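You operate a simulated robot arm through the tools that you are given. There is no shell and no other tool.

You are at the controls of a simulated two-armed robot. One attempt, no reset.

TASK
Move the violet sample to the viewer and match it.
Fine: it lies clamped in the damp meter; BOARD switch off, free the green clamp, VIEWER switch on; slide till SAME SHADE shows; the other cards and the dryer knob stay.

It is judged by the outcome, as a careful person would: the job done as asked, and still so three seconds after it is handed in. It fails if anything else is knocked over, pushed out of place, dropped, spilled or broken.

THE ROBOT
Two 7-joint arms with fingered hands on one trunk that stands fixed in place. Base frame: the origin is at the foot of the trunk, x ahead of it, y to its left, z up. Lengths are in m, angles in degrees, forces in N, time in s.
The left shoulder is at [0.07, 0.172, 1.252], the right one opposite. Each reaches about 1.156 m from its shoulder. Payload 5 kg a hand.
The TCP of each hand is the grasp point between the finger pads, 0.043 m short of the fingertips. In the tool frame z runs along the fingers and y along their closing line. The gripper opens to 0.144 m; its body begins 0.05 m behind the TCP. The gripper is a hand of 5 fingers: y runs from the thumb to the fingers, the wrist lies at [-0.021, -0.124, -0.221] in the tool frame.
Orientation is that of the tool frame in the base frame, as a unit quaternion [x, y, z, w]. With the fingers straight down and the wrist toward the robot, the tool's x, y and z point along [0, 1, 0], [1, 0, 0] and [0, 0, -1] of the base frame.

THE INTERFACE
- The arms move only by the tool step_arm. It takes "left_targets", "right_targets" or both (then of equal length, played together; a hand with none holds still); each is a list of rows, each a list of 6 numbers: the shift along the tool's x, y, z in m, then the turn, a rotation vector about the tool's x, y, z in degrees. In form: [[tx, ty, tz, ax, ay, az], ...]. A call has 1 to 20 rows; each row is the pose to reach, as a shift and turn from the pose commanded when the call began, along the tool's axes at that moment. A row lasts 0.2 s, in which the tool goes at most 0.05 m and 8.6 degrees; a call with a longer step from one row to the next is refused whole. Where a pose cannot be reached the arm comes as near as it can. A force on the tool above 90 N (or 10 N above the force at the start of the call, whichever is more), or a blocked arm, ends the call early, and 0.2 s more pass. In this call time passes only in rows, and 0.2 s behind the last. The reply holds the time, the measured pose of the TCP, the force on the tool along the base axes, the opening and the grip force, in the units named above and with some noise, with the torque about the TCP (base axes, N m) and any sound that the robot's microphone picked up.
- Cameras (640 x 400 px; columns grow to the right, rows downward): "scene" is now at [0.151, -0.0171, 1.4892]; the picture's right is [-0.15, -0.99, 0.00], its down [-0.49, 0.07, -0.87] and it looks along [0.86, -0.13, -0.50] (base axes); focal length 335 px, centre (320, 200). "left" rides on the left gripper at [-0.086, -0.109, -0.168] in its tool frame; the picture's right is [-0.80, -0.28, 0.53], its down [0.54, -0.73, 0.42] and it looks along [0.27, 0.63, 0.73] (tool axes); focal length 275 px, centre (320, 200). "right" rides on the right gripper at [0.086, -0.108, -0.168] in its tool frame; the picture's right is [-0.80, 0.28, -0.53], its down [-0.54, -0.73, 0.42] and it looks along [-0.27, 0.63, 0.73] (tool axes); focal length 275 px, centre (320, 200). There is no depth. A picture from a camera that has moved, and an enlarged one, comes with that camera's place and axes in the base frame and with its lens. The place of the scene camera against the robot may be out by one fixed shift of up to 0.012 m in any direction.
- capture(camera): a new picture of that camera. It takes no simulated time.
- raise_lower(by): slides the trunk up (or, below 0, down) by that many m; the arms and the scene camera ride with it, the base frame stays. It gives what a move gives, with no picture.
- move_fingers(index, middle, ring, little, thumb_bend, thumb_turn, hand): sets how far each is bent, from 0 (flat) to 1 (curled in); at 0.3 the hand is open as for a grip, at 0.7 the pads meet at the TCP. One left out holds its place. A second passes; each finger stops where it meets its share of the squeeze, and holds until it gets a number again. It is the only way to open and close the hand. It gives what a move gives, with no picture; readings hold the bend of each and the force on index, middle, ring, little, thumb and palm. thumb_turn goes from beside the hand (0) to across from the fingers (1), as for a grip.
- turn_head(pan, tilt): turns the head with the scene camera to pan (to the left, within 86 degrees either way) and tilt (down, from -29 to 69), counted from straight ahead of the robot. It gives what a move gives.
- enlarge(camera, box): a new picture of the part [left, top, right, bottom] of that camera's present view, enlarged. It takes no simulated time.
- finish_job(): hands the job in; it is judged then, once.

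Nothing tells you positions but the pictures and the camera data. Unless the task says otherwise, let go and move clear before handing in.

The tools are called after "Call:" as name(argument=value, ...) on one line, values as JSON. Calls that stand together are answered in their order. step_arm: Moves the arms, as the interface text tells. Its arguments: {"type":"object","properties":{"left_targets":{"type":"array","items":{"type":"array","items":{"type":"number"}}},"right_targets":{"type":"array","items":{"type":"array","items":{"type":"number"}}}},"required":[]} The other tools are called the same way: raise_lower (by) moves the trunk up or down; move_fingers (index, middle, ring, little, thumb_bend, thumb_turn, hand) moves the fingers one by one; turn_head (pan, tilt) turns the head that bears the scene camera; capture (camera) takes a picture; enlarge (camera, box) takes an enlarged picture of a part of a camera's view; finish_job () hands the job in.

At the start:

```text
t: 0.0
left_ee_pos: [0.8165, 0.157, 1.1521]
left_tool_rot: [0.706, 0.708, 0.0, -0.001]
left_wrist_force: [0.9, -0.6, 0.8]
left_wrist_torque: [0.02, -0.02, 0.01]
left_opening: 0.1435
left_grasp_force: 0.2
left_shape: jaw
left_bend: [0.3, 0.3, 0.3, 0.3, 0.3, 0.98]
left_finger forces: [0.0, 0.0, 0.0, 0.0, 0.1, 0.0]
right_ee_pos: [0.6841, -0.3457, 1.2573]
right_tool_rot: [0.706, 0.708, -0.001, -0.001]
right_wrist_force: [-0.2, 0.7, -0.3]
right_wrist_torque: [-0.02, -0.01, -0.05]
right_opening: 0.1436
right_grasp_force: 0.0
right_shape: jaw
right_bend: [0.3, 0.3, 0.3, 0.3, 0.3, 0.98]
right_finger forces: [0.1, 0.1, 0.0, 0.1, 0.1, 0.1]
trunk travel left (down, up): [-0.35, 0.59]
head pan, tilt (commanded): [-8.4, 29.9]
```

scene: 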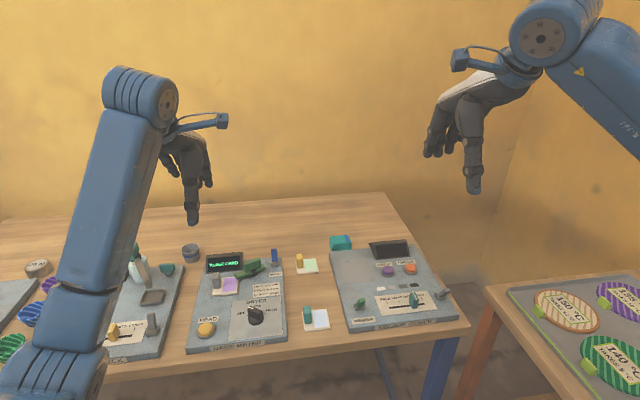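
right: 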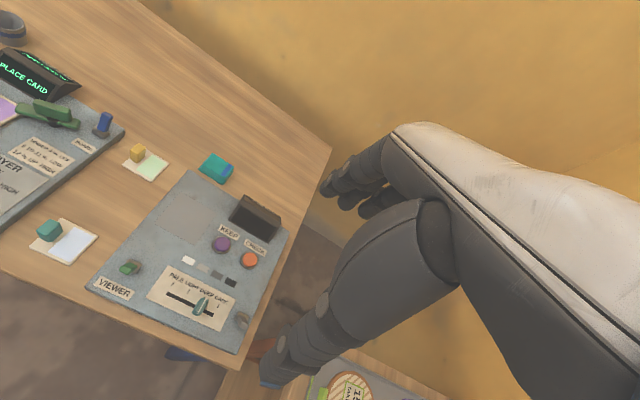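
left: 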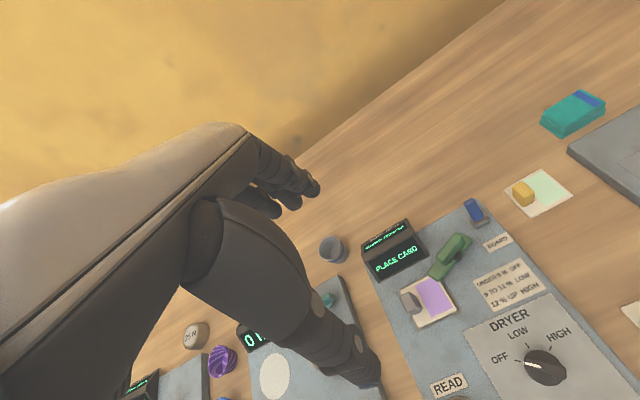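

I see a table with a damp meter board (centre, with the violet card under a green clamp) and a viewer board to its right. First I'll look more closely at both boards.

Call:
enlarge(camera="scene", box=[180, 225, 340, 360])

Call:
enlarge(camera="scene", box=[290, 225, 470, 345])

Call:
enlarge(camera="left", box=[340, 150, 640, 400])

Call:
enlarge(camera="right", box=[0, 130, 320, 370])

```text
2.96 times, centred on (260, 292) of scene
camera zoom: at [0.151, -0.0171, 1.4892], right [-0.15, -0.99, 0.0], down [-0.49, 0.07, -0.87], along [0.86, -0.13, -0.5], focal length 994 px, centre (498, -74)
```

zoom: 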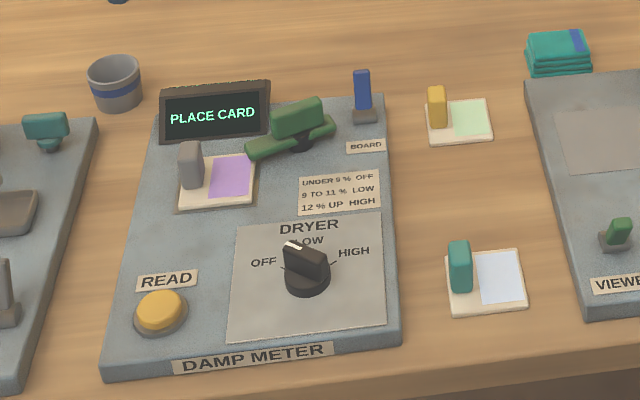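

```text
3.33 times, centred on (380, 285) of scene
camera zoom: at [0.151, -0.0171, 1.4892], right [-0.15, -0.99, 0.0], down [-0.49, 0.07, -0.87], along [0.86, -0.13, -0.5], focal length 1118 px, centre (120, -83)
```

zoom: 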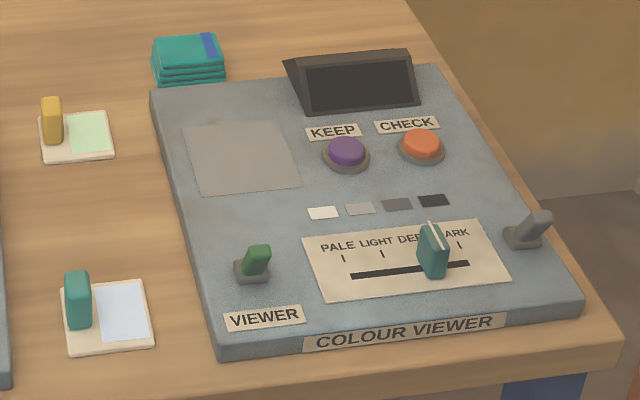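

```text
1.60 times, centred on (490, 275) of left
camera zoom: at [0.7089, 0.0698, 1.3203], right [-0.28, -0.8, -0.53], down [-0.73, 0.54, -0.42], along [0.63, 0.27, -0.73], focal length 440 px, centre (48, 80)
```

zoom: 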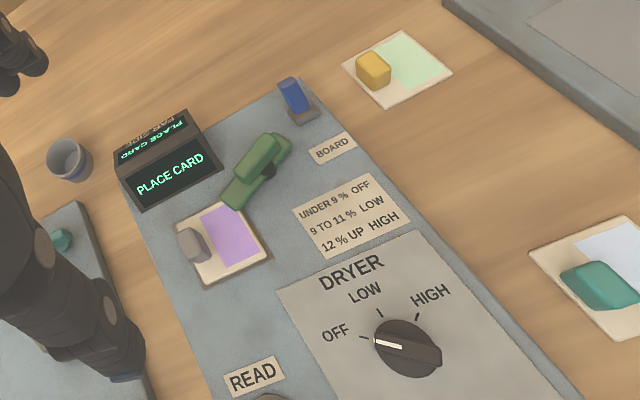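

```text
1.67 times, centred on (160, 250) of right
camera zoom: at [0.5767, -0.2605, 1.4261], right [0.28, -0.8, 0.53], down [-0.73, -0.54, -0.42], along [0.63, -0.27, -0.73], focal length 459 px, centre (587, 117)
```

zoom: 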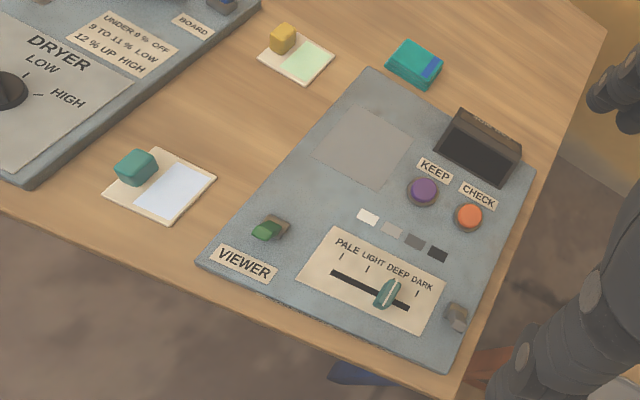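

The damp meter is around (0.82, 0.13) and the viewer around (0.8, -0.25), with the table top at about z 0.84. I'll look at the clamp, switches and slider at higher magnification to learn how they move.

Call:
enlarge(camera="scene", box=[200, 240, 290, 300])

Call:
enlarge(camera="left", box=[390, 180, 530, 340])

Call:
enlarge(camera="scene", box=[340, 280, 460, 330])

Call:
enlarge(camera="right", box=[90, 240, 260, 350])

```text
6.67 times, centred on (245, 270) of scene
camera zoom: at [0.151, -0.0171, 1.4892], right [-0.15, -0.99, 0.0], down [-0.49, 0.07, -0.87], along [0.86, -0.13, -0.5], focal length 2235 px, centre (820, -267)
```

zoom: 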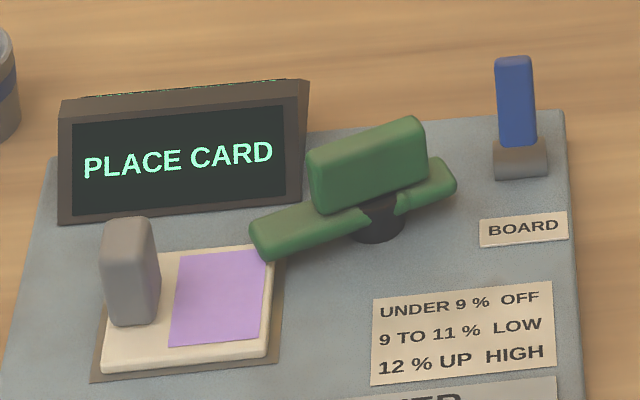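

```text
2.50 times, centred on (460, 260) of left
camera zoom: at [0.7089, 0.0698, 1.3203], right [-0.28, -0.8, -0.53], down [-0.73, 0.54, -0.42], along [0.63, 0.27, -0.73], focal length 688 px, centre (-30, 50)
```

zoom: 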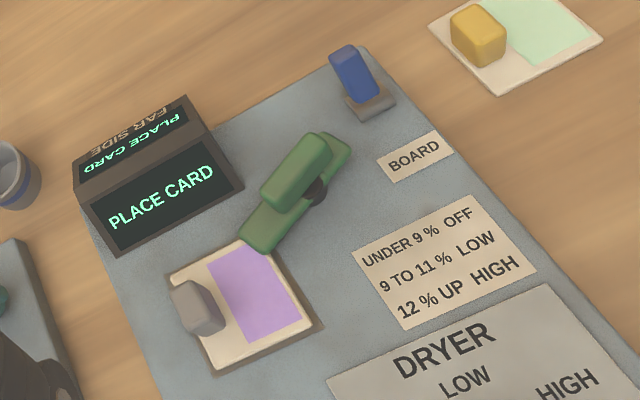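

```text
5.33 times, centred on (400, 305) of scene
camera zoom: at [0.151, -0.0171, 1.4892], right [-0.15, -0.99, 0.0], down [-0.49, 0.07, -0.87], along [0.86, -0.13, -0.5], focal length 1788 px, centre (-107, -360)
```

zoom: 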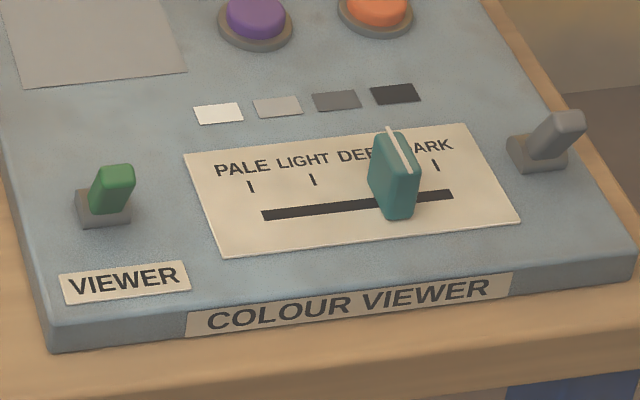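

```text
3.64 times, centred on (175, 295) of right
camera zoom: at [0.5767, -0.2605, 1.4261], right [0.28, -0.8, 0.53], down [-0.73, -0.54, -0.42], along [0.63, -0.27, -0.73], focal length 1001 px, centre (847, -146)
```

zoom: 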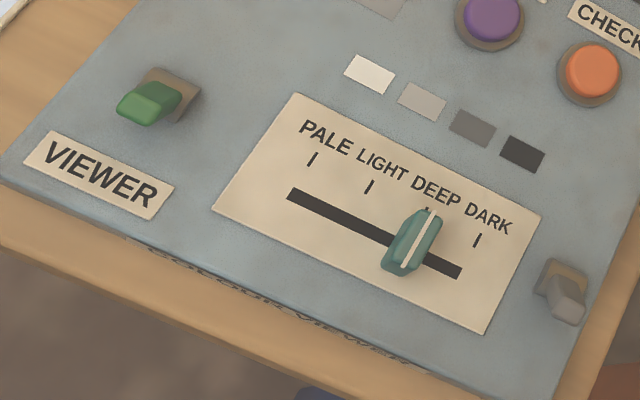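

The clamp looks like a green bar that swings on a black post. The BOARD lever leans to the far side and the VIEWER lever to the near side. I'll look at the hands and the scene from other angles before moving.

Call:
enlarge(camera="scene", box=[400, 40, 560, 200])

Call:
enlarge(camera="scene", box=[110, 80, 260, 240])

Call:
enlarge(camera="scene", box=[0, 230, 200, 400])

```text
2.50 times, centred on (480, 120) of scene
camera zoom: at [0.151, -0.0171, 1.4892], right [-0.15, -0.99, 0.0], down [-0.49, 0.07, -0.87], along [0.86, -0.13, -0.5], focal length 838 px, centre (-80, 400)
```

zoom: 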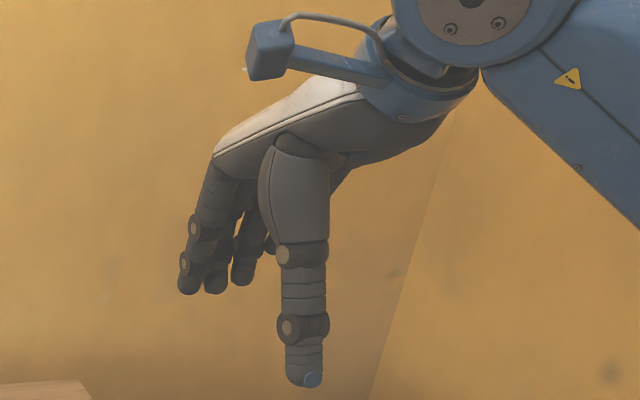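

```text
2.50 times, centred on (185, 160) of scene
camera zoom: at [0.151, -0.0171, 1.4892], right [-0.15, -0.99, 0.0], down [-0.49, 0.07, -0.87], along [0.86, -0.13, -0.5], focal length 838 px, centre (658, 300)
```

zoom: 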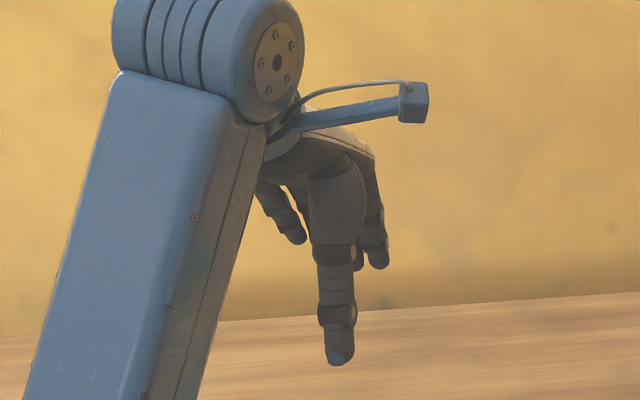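

```text
2.35 times, centred on (100, 315) of scene
camera zoom: at [0.151, -0.0171, 1.4892], right [-0.15, -0.99, 0.0], down [-0.49, 0.07, -0.87], along [0.86, -0.13, -0.5], focal length 789 px, centre (838, -71)
```

zoom: 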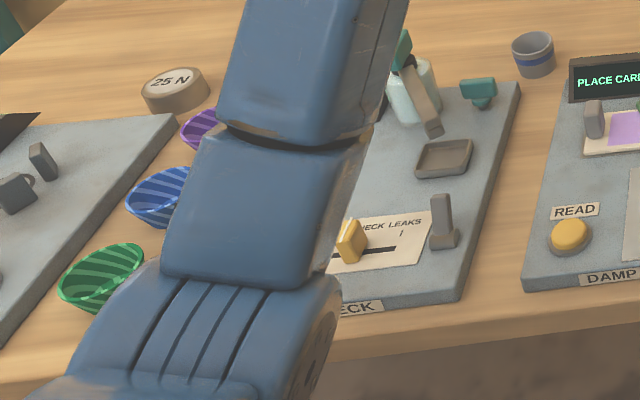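

The layout is clear enough to start. First, with the hands still high, I'll try a one-finger pose on the left hand to see where the index tip sits.

Call:
move_fingers(hand="left", index=0.3, middle=1.0, ring=1.0, little=1.0, thumb_bend=0.3)

Call:
move_fingers(hand="right", index=0.3, middle=1.0, ring=1.0, little=1.0, thumb_bend=0.3)

Call:
capture(camera="scene")

Call:
enlarge(camera="scene", box=[400, 40, 560, 200])

Call:
capture(camera="left")

Call:
capture(camera="right")

```text
t: 1.0
left_ee_pos: [0.8176, 0.1558, 1.1528]
left_tool_rot: [0.706, 0.708, 0.0, -0.001]
left_wrist_force: [0.1, 0.4, -0.3]
left_wrist_torque: [0.0, 0.01, 0.02]
left_opening: 0.1492
left_grasp_force: 0.1
left_shape: fingers
left_bend: [0.3, 1.0, 1.0, 1.0, 0.3, 0.98]
left_finger forces: [0.1, 0.1, 0.1, 0.1, 0.1, 0.0]
right_ee_pos: [0.6843, -0.3453, 1.2587]
right_tool_rot: [0.708, 0.707, 0.0, -0.001]
right_wrist_force: [0.5, -0.2, 0.1]
right_wrist_torque: [0.0, 0.01, 0.03]
right_opening: 0.1437
right_grasp_force: 0.0
right_shape: jaw
right_bend: [0.3, 0.3, 0.3, 0.3, 0.3, 0.98]
right_finger forces: [0.0, 0.0, 0.0, 0.0, 0.0, 0.1]
trunk travel left (down, up): [-0.35, 0.59]
head pan, tilt (commanded): [-8.4, 29.9]
```

```text
t: 2.0
left_ee_pos: [0.8179, 0.1576, 1.1531]
left_tool_rot: [0.707, 0.707, -0.001, 0.0]
left_wrist_force: [0.1, 0.0, 0.9]
left_wrist_torque: [0.03, 0.0, 0.0]
left_opening: 0.1491
left_grasp_force: 0.0
left_shape: fingers
left_bend: [0.3, 1.0, 1.0, 1.0, 0.3, 0.98]
left_finger forces: [0.1, 0.0, 0.1, 0.0, 0.0, 0.1]
right_ee_pos: [0.6846, -0.3462, 1.2564]
right_tool_rot: [0.707, 0.707, 0.0, 0.0]
right_wrist_force: [0.9, -0.6, -0.4]
right_wrist_torque: [0.0, -0.01, -0.03]
right_opening: 0.149
right_grasp_force: 0.0
right_shape: fingers
right_bend: [0.3, 1.0, 1.0, 1.0, 0.3, 0.98]
right_finger forces: [0.1, 0.1, 0.0, 0.0, 0.0, 0.1]
trunk travel left (down, up): [-0.35, 0.59]
head pan, tilt (commanded): [-8.4, 29.9]
```

```text
taken
camera scene: at [0.151, -0.0171, 1.4892], right [-0.15, -0.99, 0.0], down [-0.49, 0.07, -0.87], along [0.86, -0.13, -0.5], focal length 335 px, centre (320, 200)
```

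scene: 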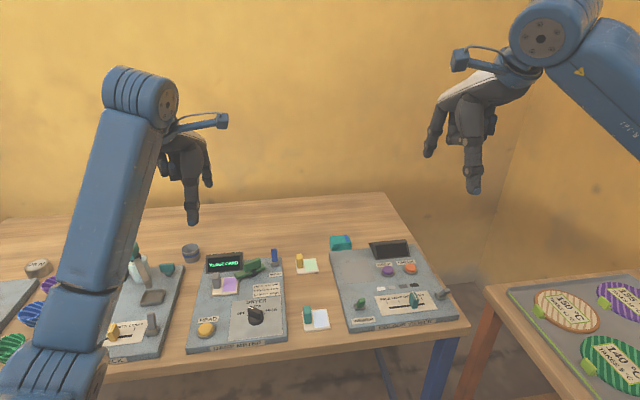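

```text
2.50 times, centred on (480, 120) of scene
camera zoom: at [0.151, -0.0171, 1.4892], right [-0.15, -0.99, 0.0], down [-0.49, 0.07, -0.87], along [0.86, -0.13, -0.5], focal length 838 px, centre (-80, 400)
```

zoom: 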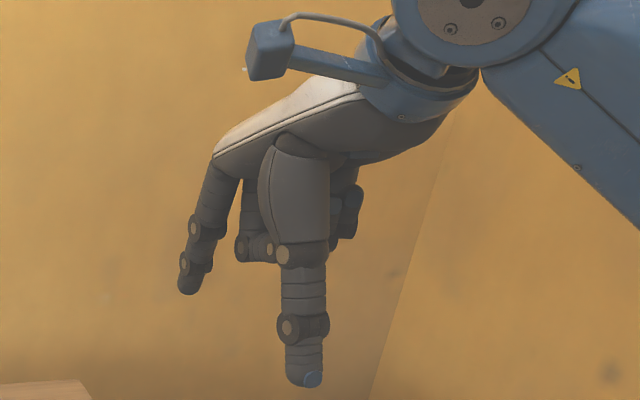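

```text
taken
camera left: at [0.7089, 0.0697, 1.3202], right [-0.28, -0.8, -0.53], down [-0.73, 0.54, -0.42], along [0.63, 0.27, -0.73], focal length 275 px, centre (320, 200)
```

left: 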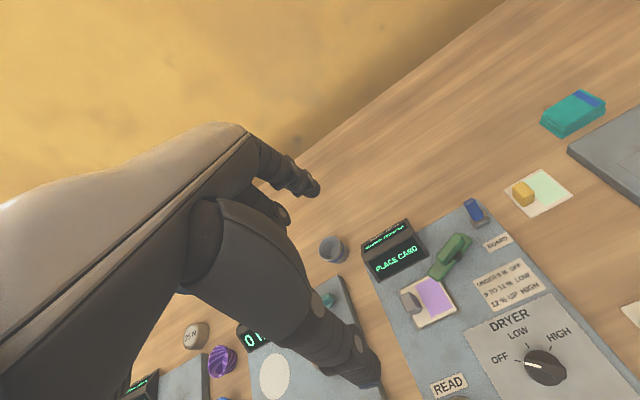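

```text
taken
camera right: at [0.5767, -0.2605, 1.4261], right [0.28, -0.8, 0.53], down [-0.73, -0.54, -0.42], along [0.63, -0.27, -0.73], focal length 275 px, centre (320, 200)
```

right: 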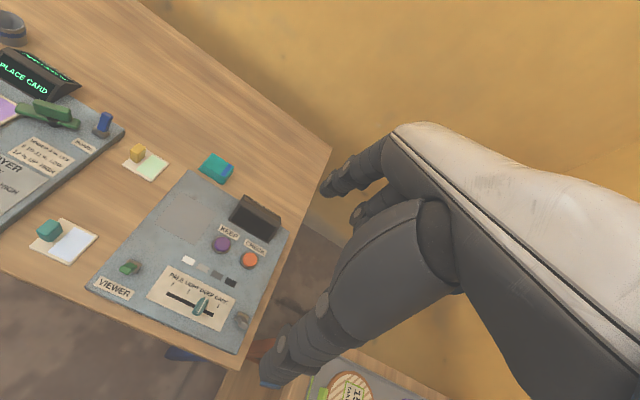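

The index tip sits about 0.085 m in front of the TCP and the thumb tip about 0.08 m behind it, both about 0.04 m below. The right hand suits the BOARD switch, so I'll move the left hand aside and bring the right one above the switch for a closer look.

Call:
step_arm(left_targets=[[0.02, -0.01, -0.005, 0, 0, 0], [0.04, -0.02, -0.01, 0, 0, 0], [0.06, -0.03, -0.015, 0, 0, 0], [0.08, -0.04, -0.02, 0, 0, 0], [0.1, -0.05, -0.025, 0, 0, 0], [0.12, -0.06, -0.03, 0, 0, 0], [0.14, -0.07, -0.035, 0, 0, 0], [0.16, -0.08, -0.04, 0, 0, 0], [0.18, -0.09, -0.045, 0, 0, 0], [0.2, -0.1, -0.05, 0, 0, 0]], right_targets=[[0.034, 0.018, 0.018, 0, 0, 0], [0.068, 0.036, 0.036, 0, 0, 0], [0.102, 0.054, 0.054, 0, 0, 0], [0.136, 0.072, 0.072, 0, 0, 0], [0.17, 0.09, 0.09, 0, 0, 0], [0.204, 0.108, 0.108, 0, 0, 0], [0.238, 0.126, 0.126, 0, 0, 0], [0.272, 0.144, 0.144, 0, 0, 0], [0.306, 0.162, 0.162, 0, 0, 0], [0.34, 0.18, 0.18, 0, 0, 0]])

Call:
capture(camera="right")

Call:
capture(camera="scene")

```text
t: 4.2
left_ee_pos: [0.7177, 0.3589, 1.203]
left_tool_rot: [0.707, 0.707, -0.002, 0.0]
left_wrist_force: [0.3, 0.8, -0.2]
left_wrist_torque: [-0.1, 0.0, -0.03]
left_opening: 0.149
left_grasp_force: 0.1
left_shape: fingers
left_bend: [0.3, 1.0, 1.0, 1.0, 0.3, 0.98]
left_finger forces: [0.0, 0.0, 0.1, 0.0, 0.1, 0.0]
right_ee_pos: [0.864, -0.0046, 1.0765]
right_tool_rot: [0.707, 0.707, -0.002, 0.002]
right_wrist_force: [0.6, 0.4, 0.0]
right_wrist_torque: [-0.02, 0.04, 0.01]
right_opening: 0.1493
right_grasp_force: 0.1
right_shape: fingers
right_bend: [0.3, 1.0, 1.0, 1.0, 0.3, 0.98]
right_finger forces: [0.0, 0.0, 0.0, 0.0, 0.0, 0.0]
trunk travel left (down, up): [-0.35, 0.59]
head pan, tilt (commanded): [-8.4, 29.9]
```

```text
taken
camera right: at [0.758, 0.0815, 1.2454], right [0.28, -0.8, 0.54], down [-0.73, -0.54, -0.42], along [0.63, -0.27, -0.73], focal length 275 px, centre (320, 200)
```

right: 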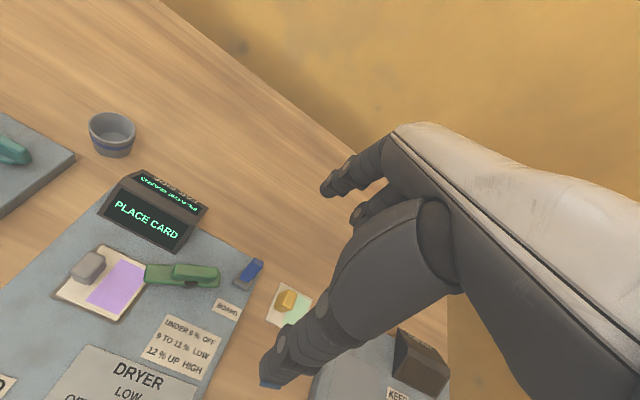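

```text
taken
camera scene: at [0.1514, -0.0136, 1.4892], right [-0.15, -0.99, 0.0], down [-0.49, 0.07, -0.87], along [0.86, -0.13, -0.5], focal length 335 px, centre (320, 200)
```

scene: 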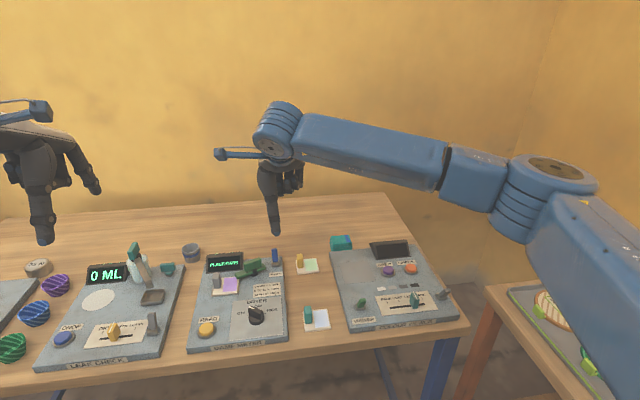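

The right hand is over the damp meter with clear air around it. I'll zoom in on the BOARD switch and clamp to get accurate positions.

Call:
enlarge(camera="right", box=[130, 230, 290, 330])

Call:
enlarge(camera="scene", box=[230, 235, 310, 285])

```text
4.00 times, centred on (210, 280) of right
camera zoom: at [0.758, 0.0815, 1.2454], right [0.28, -0.8, 0.54], down [-0.73, -0.54, -0.42], along [0.63, -0.27, -0.73], focal length 1101 px, centre (760, -120)
```

zoom: 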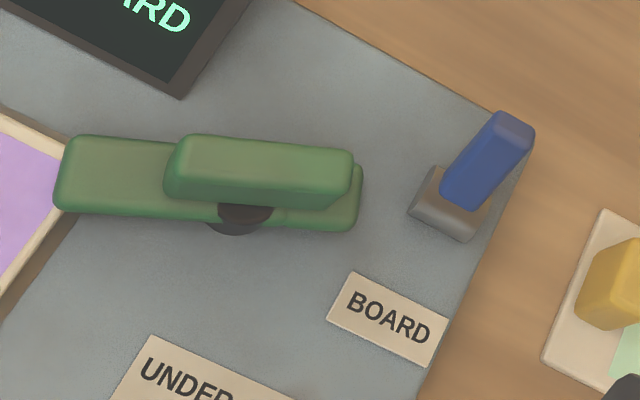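

```text
8.00 times, centred on (270, 260) of scene
camera zoom: at [0.1514, -0.0136, 1.4892], right [-0.15, -0.99, 0.0], down [-0.49, 0.07, -0.87], along [0.86, -0.13, -0.5], focal length 2682 px, centre (720, -280)
```

zoom: 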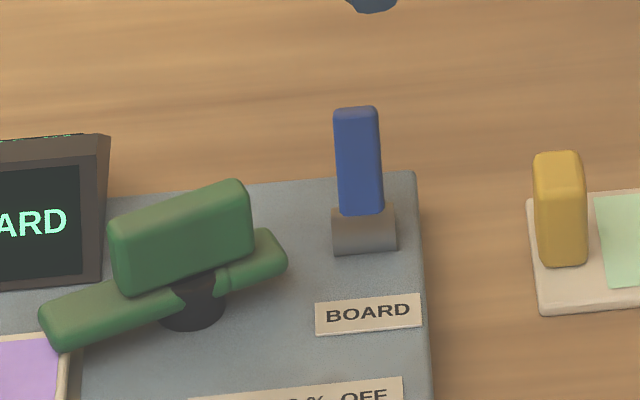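

The BOARD lever's base is at about (0.880, 0.007, 0.88) and its tip at about (0.901, 0.005, 0.907), leaning to the far side (on). I'll lower the right hand so the index finger sits just behind the lever.

Call:
step_arm(right_targets=[[0.002, 0.003, 0.035, 0, 0, 0], [0.004, 0.005, 0.07, 0, 0, 0], [0.004, 0.005, 0.1, 0, 0, 0], [0.004, 0.005, 0.12, 0, 0, 0]])

Call:
capture(camera="right")

Call:
enlarge(camera="scene", box=[210, 190, 330, 290])

```text
t: 5.2
left_ee_pos: [0.7187, 0.3577, 1.2034]
left_tool_rot: [0.708, 0.707, 0.0, 0.0]
left_wrist_force: [0.2, -0.2, -0.8]
left_wrist_torque: [0.03, 0.02, -0.01]
left_opening: 0.1494
left_grasp_force: 0.1
left_shape: fingers
left_bend: [0.3, 1.0, 1.0, 1.0, 0.3, 0.98]
left_finger forces: [0.0, 0.0, 0.1, 0.0, 0.0, 0.0]
right_ee_pos: [0.8703, -0.0009, 0.9561]
right_tool_rot: [0.707, 0.707, 0.0, 0.0]
right_wrist_force: [-0.3, -0.2, 0.4]
right_wrist_torque: [0.0, 0.02, 0.01]
right_opening: 0.1493
right_grasp_force: 0.0
right_shape: fingers
right_bend: [0.3, 1.0, 1.0, 1.0, 0.3, 0.98]
right_finger forces: [0.0, 0.0, 0.0, 0.0, 0.0, 0.1]
trunk travel left (down, up): [-0.35, 0.59]
head pan, tilt (commanded): [-8.4, 29.9]
```

```text
taken
camera right: at [0.7625, 0.0837, 1.1253], right [0.28, -0.8, 0.53], down [-0.73, -0.54, -0.42], along [0.63, -0.27, -0.73], focal length 275 px, centre (320, 200)
```

right: 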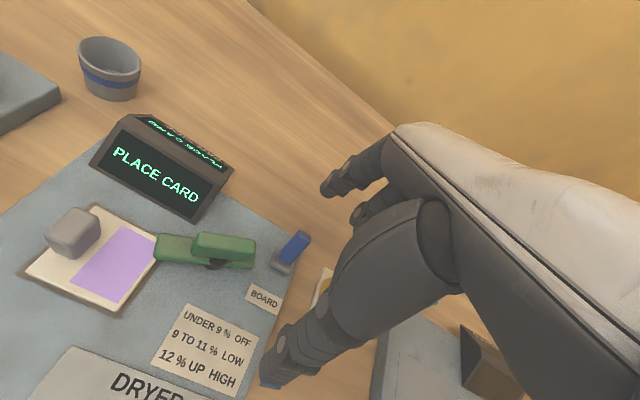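

```text
4.00 times, centred on (270, 240) of scene
camera zoom: at [0.1517, -0.0166, 1.4892], right [-0.15, -0.99, 0.0], down [-0.49, 0.07, -0.87], along [0.86, -0.13, -0.5], focal length 1341 px, centre (520, 40)
```

zoom: 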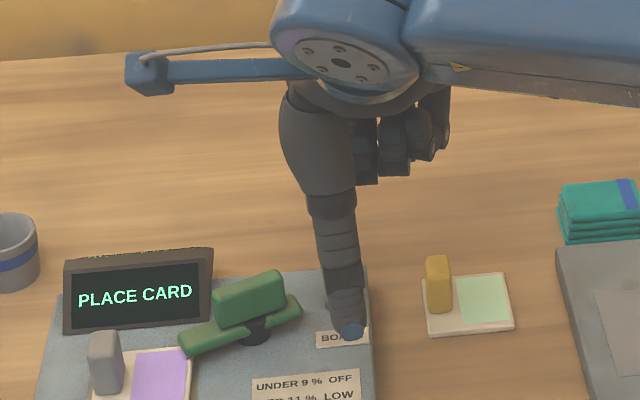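

The index tip is at about (0.955, 0.007), right behind the lever. I'll lower it a little more and pull toward the robot to flip BOARD off.

Call:
step_arm(right_targets=[[0, 0, 0.012, 0, 0, 0], [0, 0, 0.024, 0, 0, 0], [0, -0.015, 0.024, 0, 0, 0], [0, -0.03, 0.024, 0, 0, 0], [0, -0.04, 0.024, 0, 0, 0], [0, -0.05, 0.024, 0, 0, 0], [0, -0.06, 0.024, 0, 0, 0]])

Call:
capture(camera="right")

Call:
enlarge(camera="scene", box=[210, 190, 330, 290])

```text
t: 6.8
left_ee_pos: [0.7187, 0.3587, 1.2039]
left_tool_rot: [0.706, 0.708, 0.0, 0.0]
left_wrist_force: [0.2, 0.0, -0.2]
left_wrist_torque: [-0.02, -0.01, 0.01]
left_opening: 0.1492
left_grasp_force: 0.0
left_shape: fingers
left_bend: [0.3, 1.0, 1.0, 1.0, 0.3, 0.98]
left_finger forces: [0.0, 0.0, 0.0, 0.0, 0.0, 0.1]
right_ee_pos: [0.8086, -0.0002, 0.9325]
right_tool_rot: [0.706, 0.708, -0.001, -0.001]
right_wrist_force: [0.5, -0.4, -0.8]
right_wrist_torque: [0.0, 0.02, 0.0]
right_opening: 0.1497
right_grasp_force: 0.1
right_shape: fingers
right_bend: [0.3, 1.0, 1.0, 1.0, 0.3, 0.98]
right_finger forces: [0.0, 0.1, 0.0, 0.0, 0.1, 0.0]
trunk travel left (down, up): [-0.35, 0.59]
head pan, tilt (commanded): [-8.4, 29.9]
heard: click
```

```text
taken
camera right: at [0.7009, 0.084, 1.1015], right [0.29, -0.8, 0.53], down [-0.73, -0.54, -0.42], along [0.63, -0.27, -0.73], focal length 275 px, centre (320, 200)
```

right: 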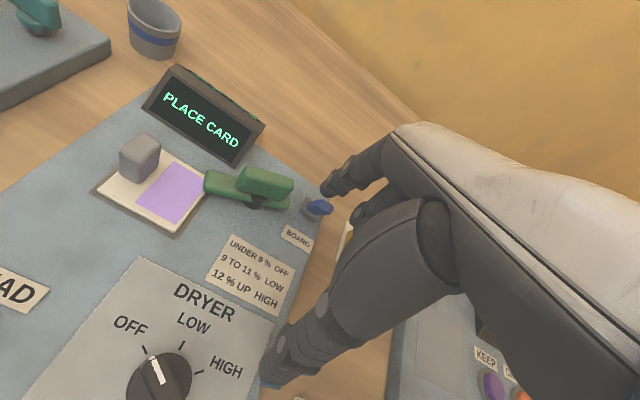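

```text
4.00 times, centred on (270, 240) of scene
camera zoom: at [0.1511, -0.0168, 1.4892], right [-0.15, -0.99, 0.0], down [-0.49, 0.07, -0.87], along [0.86, -0.13, -0.5], focal length 1341 px, centre (520, 40)
```

zoom: 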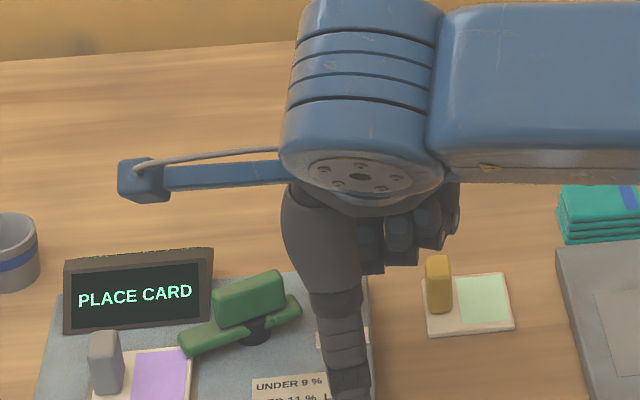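

A click was heard and the lever seems to have flipped, but the display may not have updated yet. I'll check closely.

Call:
enlarge(camera="right", box=[270, 160, 370, 260])

Call:
step_arm(right_targets=[[0, 0.01, 0, 0, 0, 0], [0, 0.02, 0, 0, 0, 0], [0, 0.02, -0.03, 0, 0, 0], [0, 0.02, -0.06, 0, 0, 0]])

Call:
capture(camera="right")

```text
4.00 times, centred on (320, 210) of right
camera zoom: at [0.7009, 0.084, 1.1015], right [0.29, -0.8, 0.53], down [-0.73, -0.54, -0.42], along [0.63, -0.27, -0.73], focal length 1101 px, centre (320, 160)
```

zoom: 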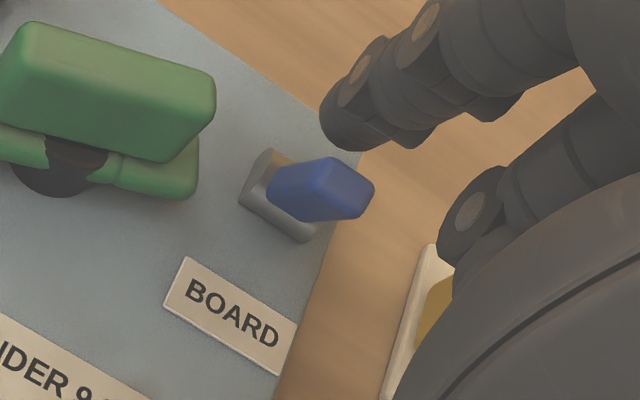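

```text
t: 7.8
left_ee_pos: [0.7182, 0.3576, 1.203]
left_tool_rot: [0.707, 0.707, 0.0, 0.0]
left_wrist_force: [-0.5, 0.4, 0.4]
left_wrist_torque: [-0.01, 0.02, -0.02]
left_opening: 0.1493
left_grasp_force: 0.1
left_shape: fingers
left_bend: [0.3, 1.0, 1.0, 1.0, 0.3, 0.98]
left_finger forces: [0.0, 0.0, 0.1, 0.1, 0.0, 0.0]
right_ee_pos: [0.8286, 0.0003, 0.994]
right_tool_rot: [0.707, 0.708, 0.0, 0.001]
right_wrist_force: [0.2, -0.1, -0.1]
right_wrist_torque: [-0.01, -0.03, -0.03]
right_opening: 0.1495
right_grasp_force: 0.1
right_shape: fingers
right_bend: [0.3, 1.0, 1.0, 1.0, 0.3, 0.98]
right_finger forces: [0.0, 0.0, 0.0, 0.1, 0.1, 0.0]
trunk travel left (down, up): [-0.35, 0.59]
head pan, tilt (commanded): [-8.4, 29.9]
```

```text
taken
camera right: at [0.7208, 0.0842, 1.1626], right [0.28, -0.8, 0.53], down [-0.73, -0.54, -0.42], along [0.63, -0.27, -0.73], focal length 275 px, centre (320, 200)
```

right: 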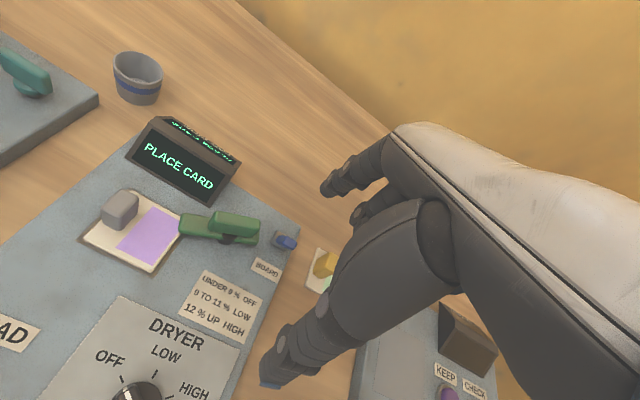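

The lever now leans to the near side, but the display still reads PLACE CARD. I'll move the right hand off and look from the scene camera.

Call:
step_arm(right_targets=[[-0.04, -0.01, -0.02, 0, 0, 0], [-0.08, -0.02, -0.04, 0, 0, 0], [-0.12, -0.03, -0.05, 0, 0, 0], [-0.16, -0.03, -0.05, 0, 0, 0]])

Call:
enlarge(camera="scene", box=[195, 240, 295, 300])

Call:
capture(camera="right")

Call:
capture(camera="scene")

```text
t: 8.8
left_ee_pos: [0.7164, 0.3551, 1.2051]
left_tool_rot: [0.706, 0.708, 0.001, -0.001]
left_wrist_force: [0.0, -0.1, 0.4]
left_wrist_torque: [0.05, -0.04, 0.01]
left_opening: 0.1492
left_grasp_force: 0.0
left_shape: fingers
left_bend: [0.3, 1.0, 1.0, 1.0, 0.3, 0.98]
left_finger forces: [0.0, 0.0, 0.0, 0.0, 0.0, 0.0]
right_ee_pos: [0.7996, -0.1654, 1.0433]
right_tool_rot: [0.707, 0.707, 0.001, -0.001]
right_wrist_force: [-0.6, -0.5, -0.2]
right_wrist_torque: [0.05, 0.01, 0.0]
right_opening: 0.1498
right_grasp_force: 0.0
right_shape: fingers
right_bend: [0.3, 1.0, 1.0, 1.0, 0.3, 0.98]
right_finger forces: [0.0, 0.0, 0.0, 0.0, 0.0, 0.0]
trunk travel left (down, up): [-0.35, 0.59]
head pan, tilt (commanded): [-8.4, 29.9]
```

```text
6.40 times, centred on (245, 270) of scene
camera zoom: at [0.1504, -0.0195, 1.4893], right [-0.15, -0.99, 0.0], down [-0.49, 0.07, -0.87], along [0.86, -0.13, -0.5], focal length 2146 px, centre (800, -248)
```

zoom: 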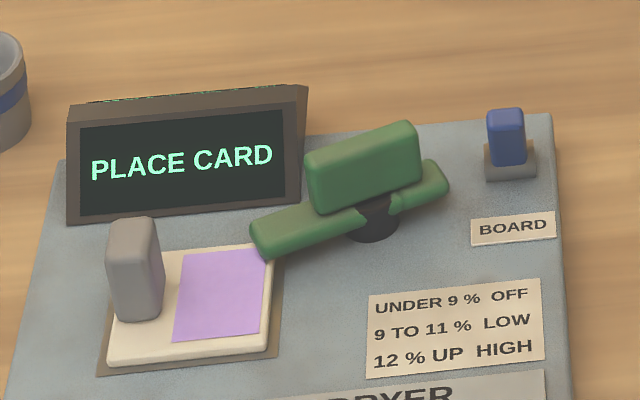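

```text
taken
camera right: at [0.6914, -0.0796, 1.213], right [0.28, -0.8, 0.53], down [-0.72, -0.54, -0.42], along [0.63, -0.27, -0.73], focal length 275 px, centre (320, 200)
```

right: 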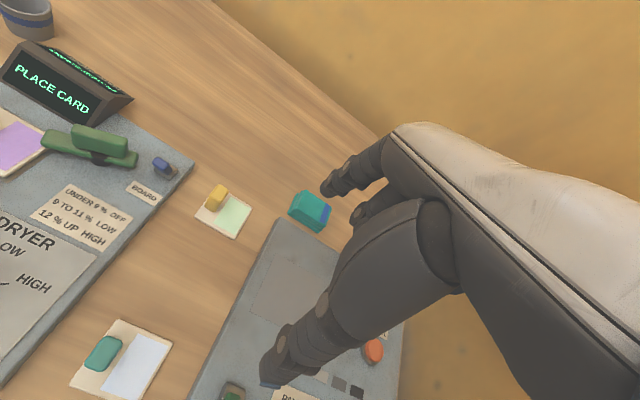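

```text
taken
camera scene: at [0.1504, -0.0195, 1.4893], right [-0.15, -0.99, 0.0], down [-0.49, 0.07, -0.87], along [0.86, -0.13, -0.5], focal length 335 px, centre (320, 200)
```

scene: 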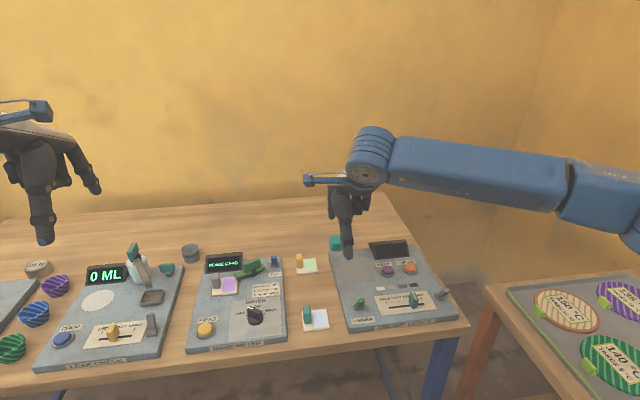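

BOARD has clicked over to the near side, the same lean as the unlit VIEWER switch, so I take it as off. Next I'll curl the right index so the thumb can act as a peg, and bring it to the near side of the clamp's short end.

Call:
move_fingers(hand="right", index=1.0, middle=1.0, ring=1.0, little=1.0, thumb_bend=0.3)

Call:
step_arm(right_targets=[[0.034, 0.02, 0.007, 0, 0, 0], [0.068, 0.039, 0.014, 0, 0, 0], [0.102, 0.058, 0.021, 0, 0, 0], [0.136, 0.077, 0.028, 0, 0, 0], [0.17, 0.097, 0.035, 0, 0, 0], [0.203, 0.116, 0.043, 0, 0, 0]])

Call:
capture(camera="right")

Call:
enlarge(camera="scene", box=[195, 190, 315, 290])

```text
t: 9.8
left_ee_pos: [0.717, 0.3566, 1.2036]
left_tool_rot: [0.707, 0.707, 0.0, 0.0]
left_wrist_force: [0.5, 0.1, -0.6]
left_wrist_torque: [0.02, 0.0, 0.02]
left_opening: 0.1493
left_grasp_force: 0.1
left_shape: fingers
left_bend: [0.3, 1.0, 1.0, 1.0, 0.3, 0.98]
left_finger forces: [0.1, 0.0, 0.0, 0.1, 0.0, 0.1]
right_ee_pos: [0.7985, -0.1632, 1.0438]
right_tool_rot: [0.707, 0.707, -0.001, 0.0]
right_wrist_force: [-0.6, -0.1, 0.3]
right_wrist_torque: [0.03, -0.01, -0.03]
right_opening: 0.0906
right_grasp_force: 0.1
right_shape: fingers
right_bend: [0.97, 1.0, 1.0, 1.0, 0.3, 0.98]
right_finger forces: [0.0, 0.0, 0.0, 0.0, 0.0, 0.0]
trunk travel left (down, up): [-0.35, 0.59]
head pan, tilt (commanded): [-8.4, 29.9]
```

```text
t: 11.2
left_ee_pos: [0.7186, 0.3592, 1.2036]
left_tool_rot: [0.707, 0.707, -0.002, 0.0]
left_wrist_force: [0.0, 0.4, -0.3]
left_wrist_torque: [-0.04, 0.02, -0.03]
left_opening: 0.1492
left_grasp_force: 0.0
left_shape: fingers
left_bend: [0.3, 1.0, 1.0, 1.0, 0.3, 0.98]
left_finger forces: [0.1, 0.0, 0.0, 0.0, 0.0, 0.0]
right_ee_pos: [0.9166, 0.0437, 0.9999]
right_tool_rot: [0.707, 0.707, -0.001, 0.0]
right_wrist_force: [0.6, 0.5, 0.3]
right_wrist_torque: [-0.01, -0.01, 0.0]
right_opening: 0.0989
right_grasp_force: 0.0
right_shape: fingers
right_bend: [1.0, 1.0, 1.0, 1.0, 0.3, 0.98]
right_finger forces: [0.0, 0.0, 0.1, 0.0, 0.1, 0.0]
trunk travel left (down, up): [-0.35, 0.59]
head pan, tilt (commanded): [-8.4, 29.9]
```

```text
taken
camera right: at [0.8086, 0.1295, 1.1679], right [0.28, -0.8, 0.54], down [-0.73, -0.54, -0.42], along [0.63, -0.27, -0.73], focal length 275 px, centre (320, 200)
```

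right: 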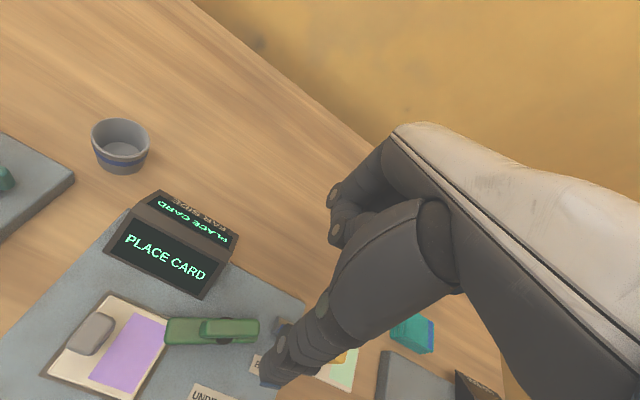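

```text
4.00 times, centred on (255, 240) of scene
camera zoom: at [0.1518, -0.0144, 1.4891], right [-0.15, -0.99, 0.0], down [-0.49, 0.07, -0.87], along [0.86, -0.13, -0.5], focal length 1341 px, centre (580, 40)
```

zoom: 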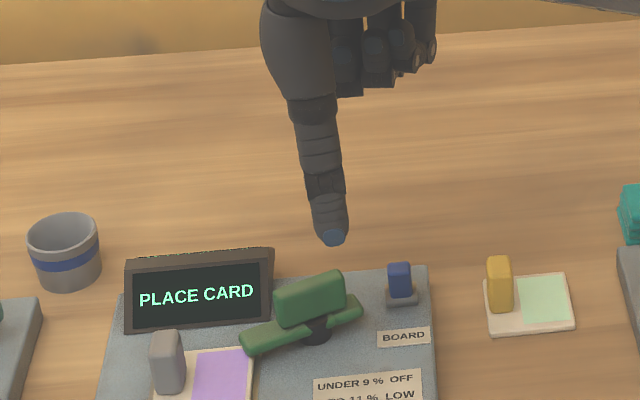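

The thumb tip is at about (0.831, 0.039), above and just on the near side of the clamp bar. I'll zoom in to confirm before lowering.

Call:
enlarge(camera="right", box=[150, 290, 310, 390])

```text
4.00 times, centred on (230, 340) of right
camera zoom: at [0.8086, 0.1295, 1.1679], right [0.28, -0.8, 0.54], down [-0.73, -0.54, -0.42], along [0.63, -0.27, -0.73], focal length 1101 px, centre (680, -360)
```

zoom: 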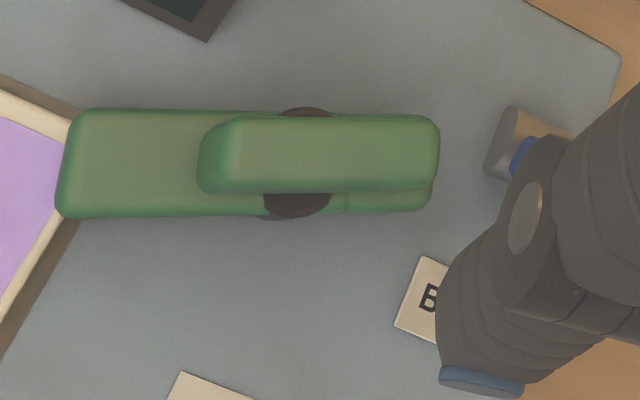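

The clamp pivots at about (0.856, 0.067), with its short end near (0.864, 0.041). I'll lower the thumb beside it and push gently away from me to start the swing.

Call:
step_arm(right_targets=[[0, 0, 0.035, 0, 0, 0], [0, 0, 0.064, 0, 0, 0], [0, 0.014, 0.064, 0, 0, 0], [-0.001, 0.022, 0.064, 0, 0, 0], [-0.001, 0.03, 0.064, 0, 0, 0]])

Call:
capture(camera="right")

Call:
enlarge(camera="scene", box=[195, 200, 315, 300])

```text
t: 12.4
left_ee_pos: [0.7172, 0.356, 1.2035]
left_tool_rot: [0.707, 0.707, 0.0, 0.0]
left_wrist_force: [-0.4, -0.3, 0.1]
left_wrist_torque: [0.01, 0.03, -0.01]
left_opening: 0.1489
left_grasp_force: 0.1
left_shape: fingers
left_bend: [0.3, 1.0, 1.0, 1.0, 0.3, 0.98]
left_finger forces: [0.0, 0.1, 0.1, 0.0, 0.0, 0.0]
right_ee_pos: [0.9444, 0.0414, 0.9357]
right_tool_rot: [0.707, 0.707, 0.0, 0.0]
right_wrist_force: [-1.0, 1.0, 0.0]
right_wrist_torque: [-0.02, 0.05, 0.01]
right_opening: 0.099
right_grasp_force: 0.3
right_shape: fingers
right_bend: [1.0, 1.0, 1.0, 1.0, 0.29, 0.98]
right_finger forces: [0.0, 0.0, 0.1, 0.0, 0.5, 0.0]
trunk travel left (down, up): [-0.35, 0.59]
head pan, tilt (commanded): [-8.4, 29.9]
```

```text
taken
camera right: at [0.837, 0.1261, 1.1052], right [0.28, -0.8, 0.53], down [-0.73, -0.54, -0.42], along [0.63, -0.27, -0.73], focal length 275 px, centre (320, 200)
```

right: 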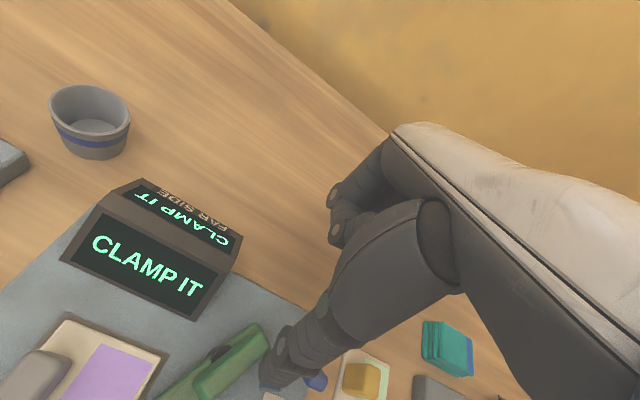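

```text
4.00 times, centred on (255, 250) of scene
camera zoom: at [0.1512, -0.0167, 1.4892], right [-0.15, -0.99, 0.0], down [-0.49, 0.07, -0.87], along [0.86, -0.13, -0.5], focal length 1341 px, centre (580, 0)
```

zoom: 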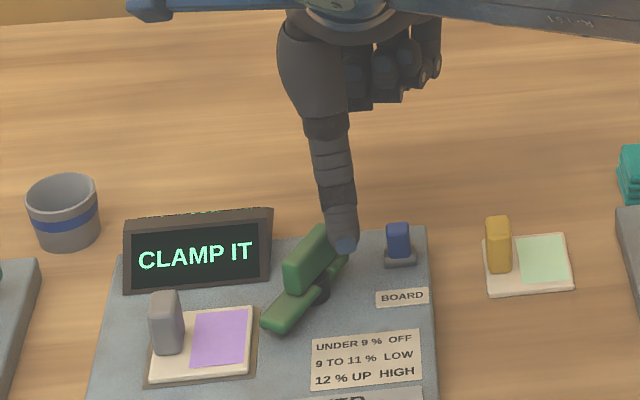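

The clamp swings freely and the meter now reads CLAMP IT. I'll keep pushing the short end around until the bar is well clear of the card.

Call:
step_arm(right_targets=[[0.003, 0.008, 0, 0, 0, 0], [0.007, 0.014, 0, 0, 0, 0], [0.013, 0.019, 0, 0, 0, 0], [0.02, 0.023, 0, 0, 0, 0]])

Call:
capture(camera="right")

Call:
enlarge(camera="scene", box=[195, 200, 315, 300])

```text
t: 13.4
left_ee_pos: [0.7171, 0.3568, 1.2034]
left_tool_rot: [0.707, 0.707, 0.0, 0.0]
left_wrist_force: [0.3, 0.3, 0.9]
left_wrist_torque: [-0.06, 0.0, 0.02]
left_opening: 0.1494
left_grasp_force: 0.2
left_shape: fingers
left_bend: [0.3, 1.0, 1.0, 1.0, 0.3, 0.98]
left_finger forces: [0.1, 0.1, 0.1, 0.1, 0.0, 0.0]
right_ee_pos: [0.9674, 0.0605, 0.935]
right_tool_rot: [0.707, 0.707, 0.0, 0.0]
right_wrist_force: [0.1, -1.2, -0.4]
right_wrist_torque: [-0.04, 0.0, 0.1]
right_opening: 0.099
right_grasp_force: 0.4
right_shape: fingers
right_bend: [1.0, 1.0, 1.0, 1.0, 0.3, 0.98]
right_finger forces: [0.0, 0.0, 0.0, 0.1, 1.3, 0.0]
trunk travel left (down, up): [-0.35, 0.59]
head pan, tilt (commanded): [-8.4, 29.9]
```

```text
taken
camera right: at [0.8605, 0.1456, 1.1046], right [0.28, -0.8, 0.53], down [-0.73, -0.54, -0.42], along [0.63, -0.27, -0.73], focal length 275 px, centre (320, 200)
```

right: 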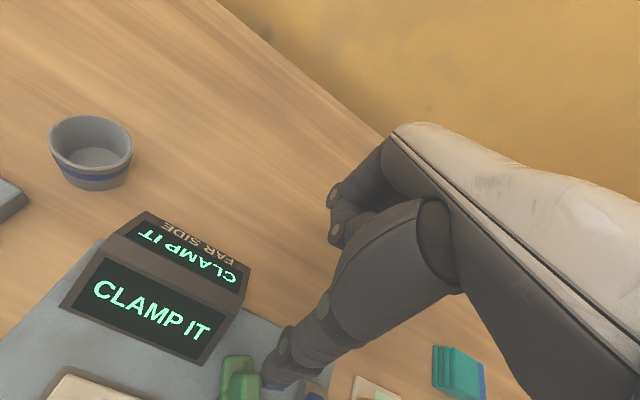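

```text
4.00 times, centred on (255, 250) of scene
camera zoom: at [0.1512, -0.0165, 1.4892], right [-0.15, -0.99, 0.0], down [-0.49, 0.07, -0.87], along [0.86, -0.13, -0.5], focal length 1341 px, centre (580, 0)
```

zoom: 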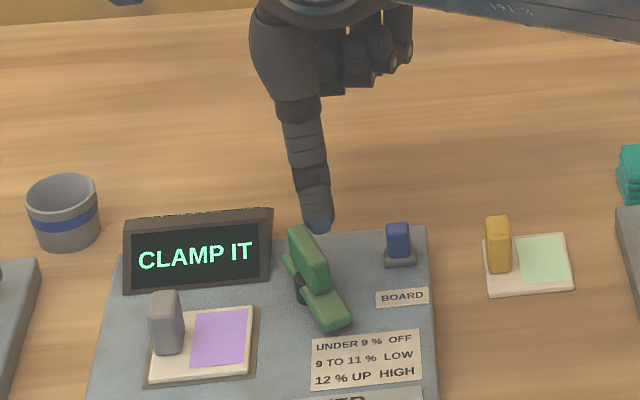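

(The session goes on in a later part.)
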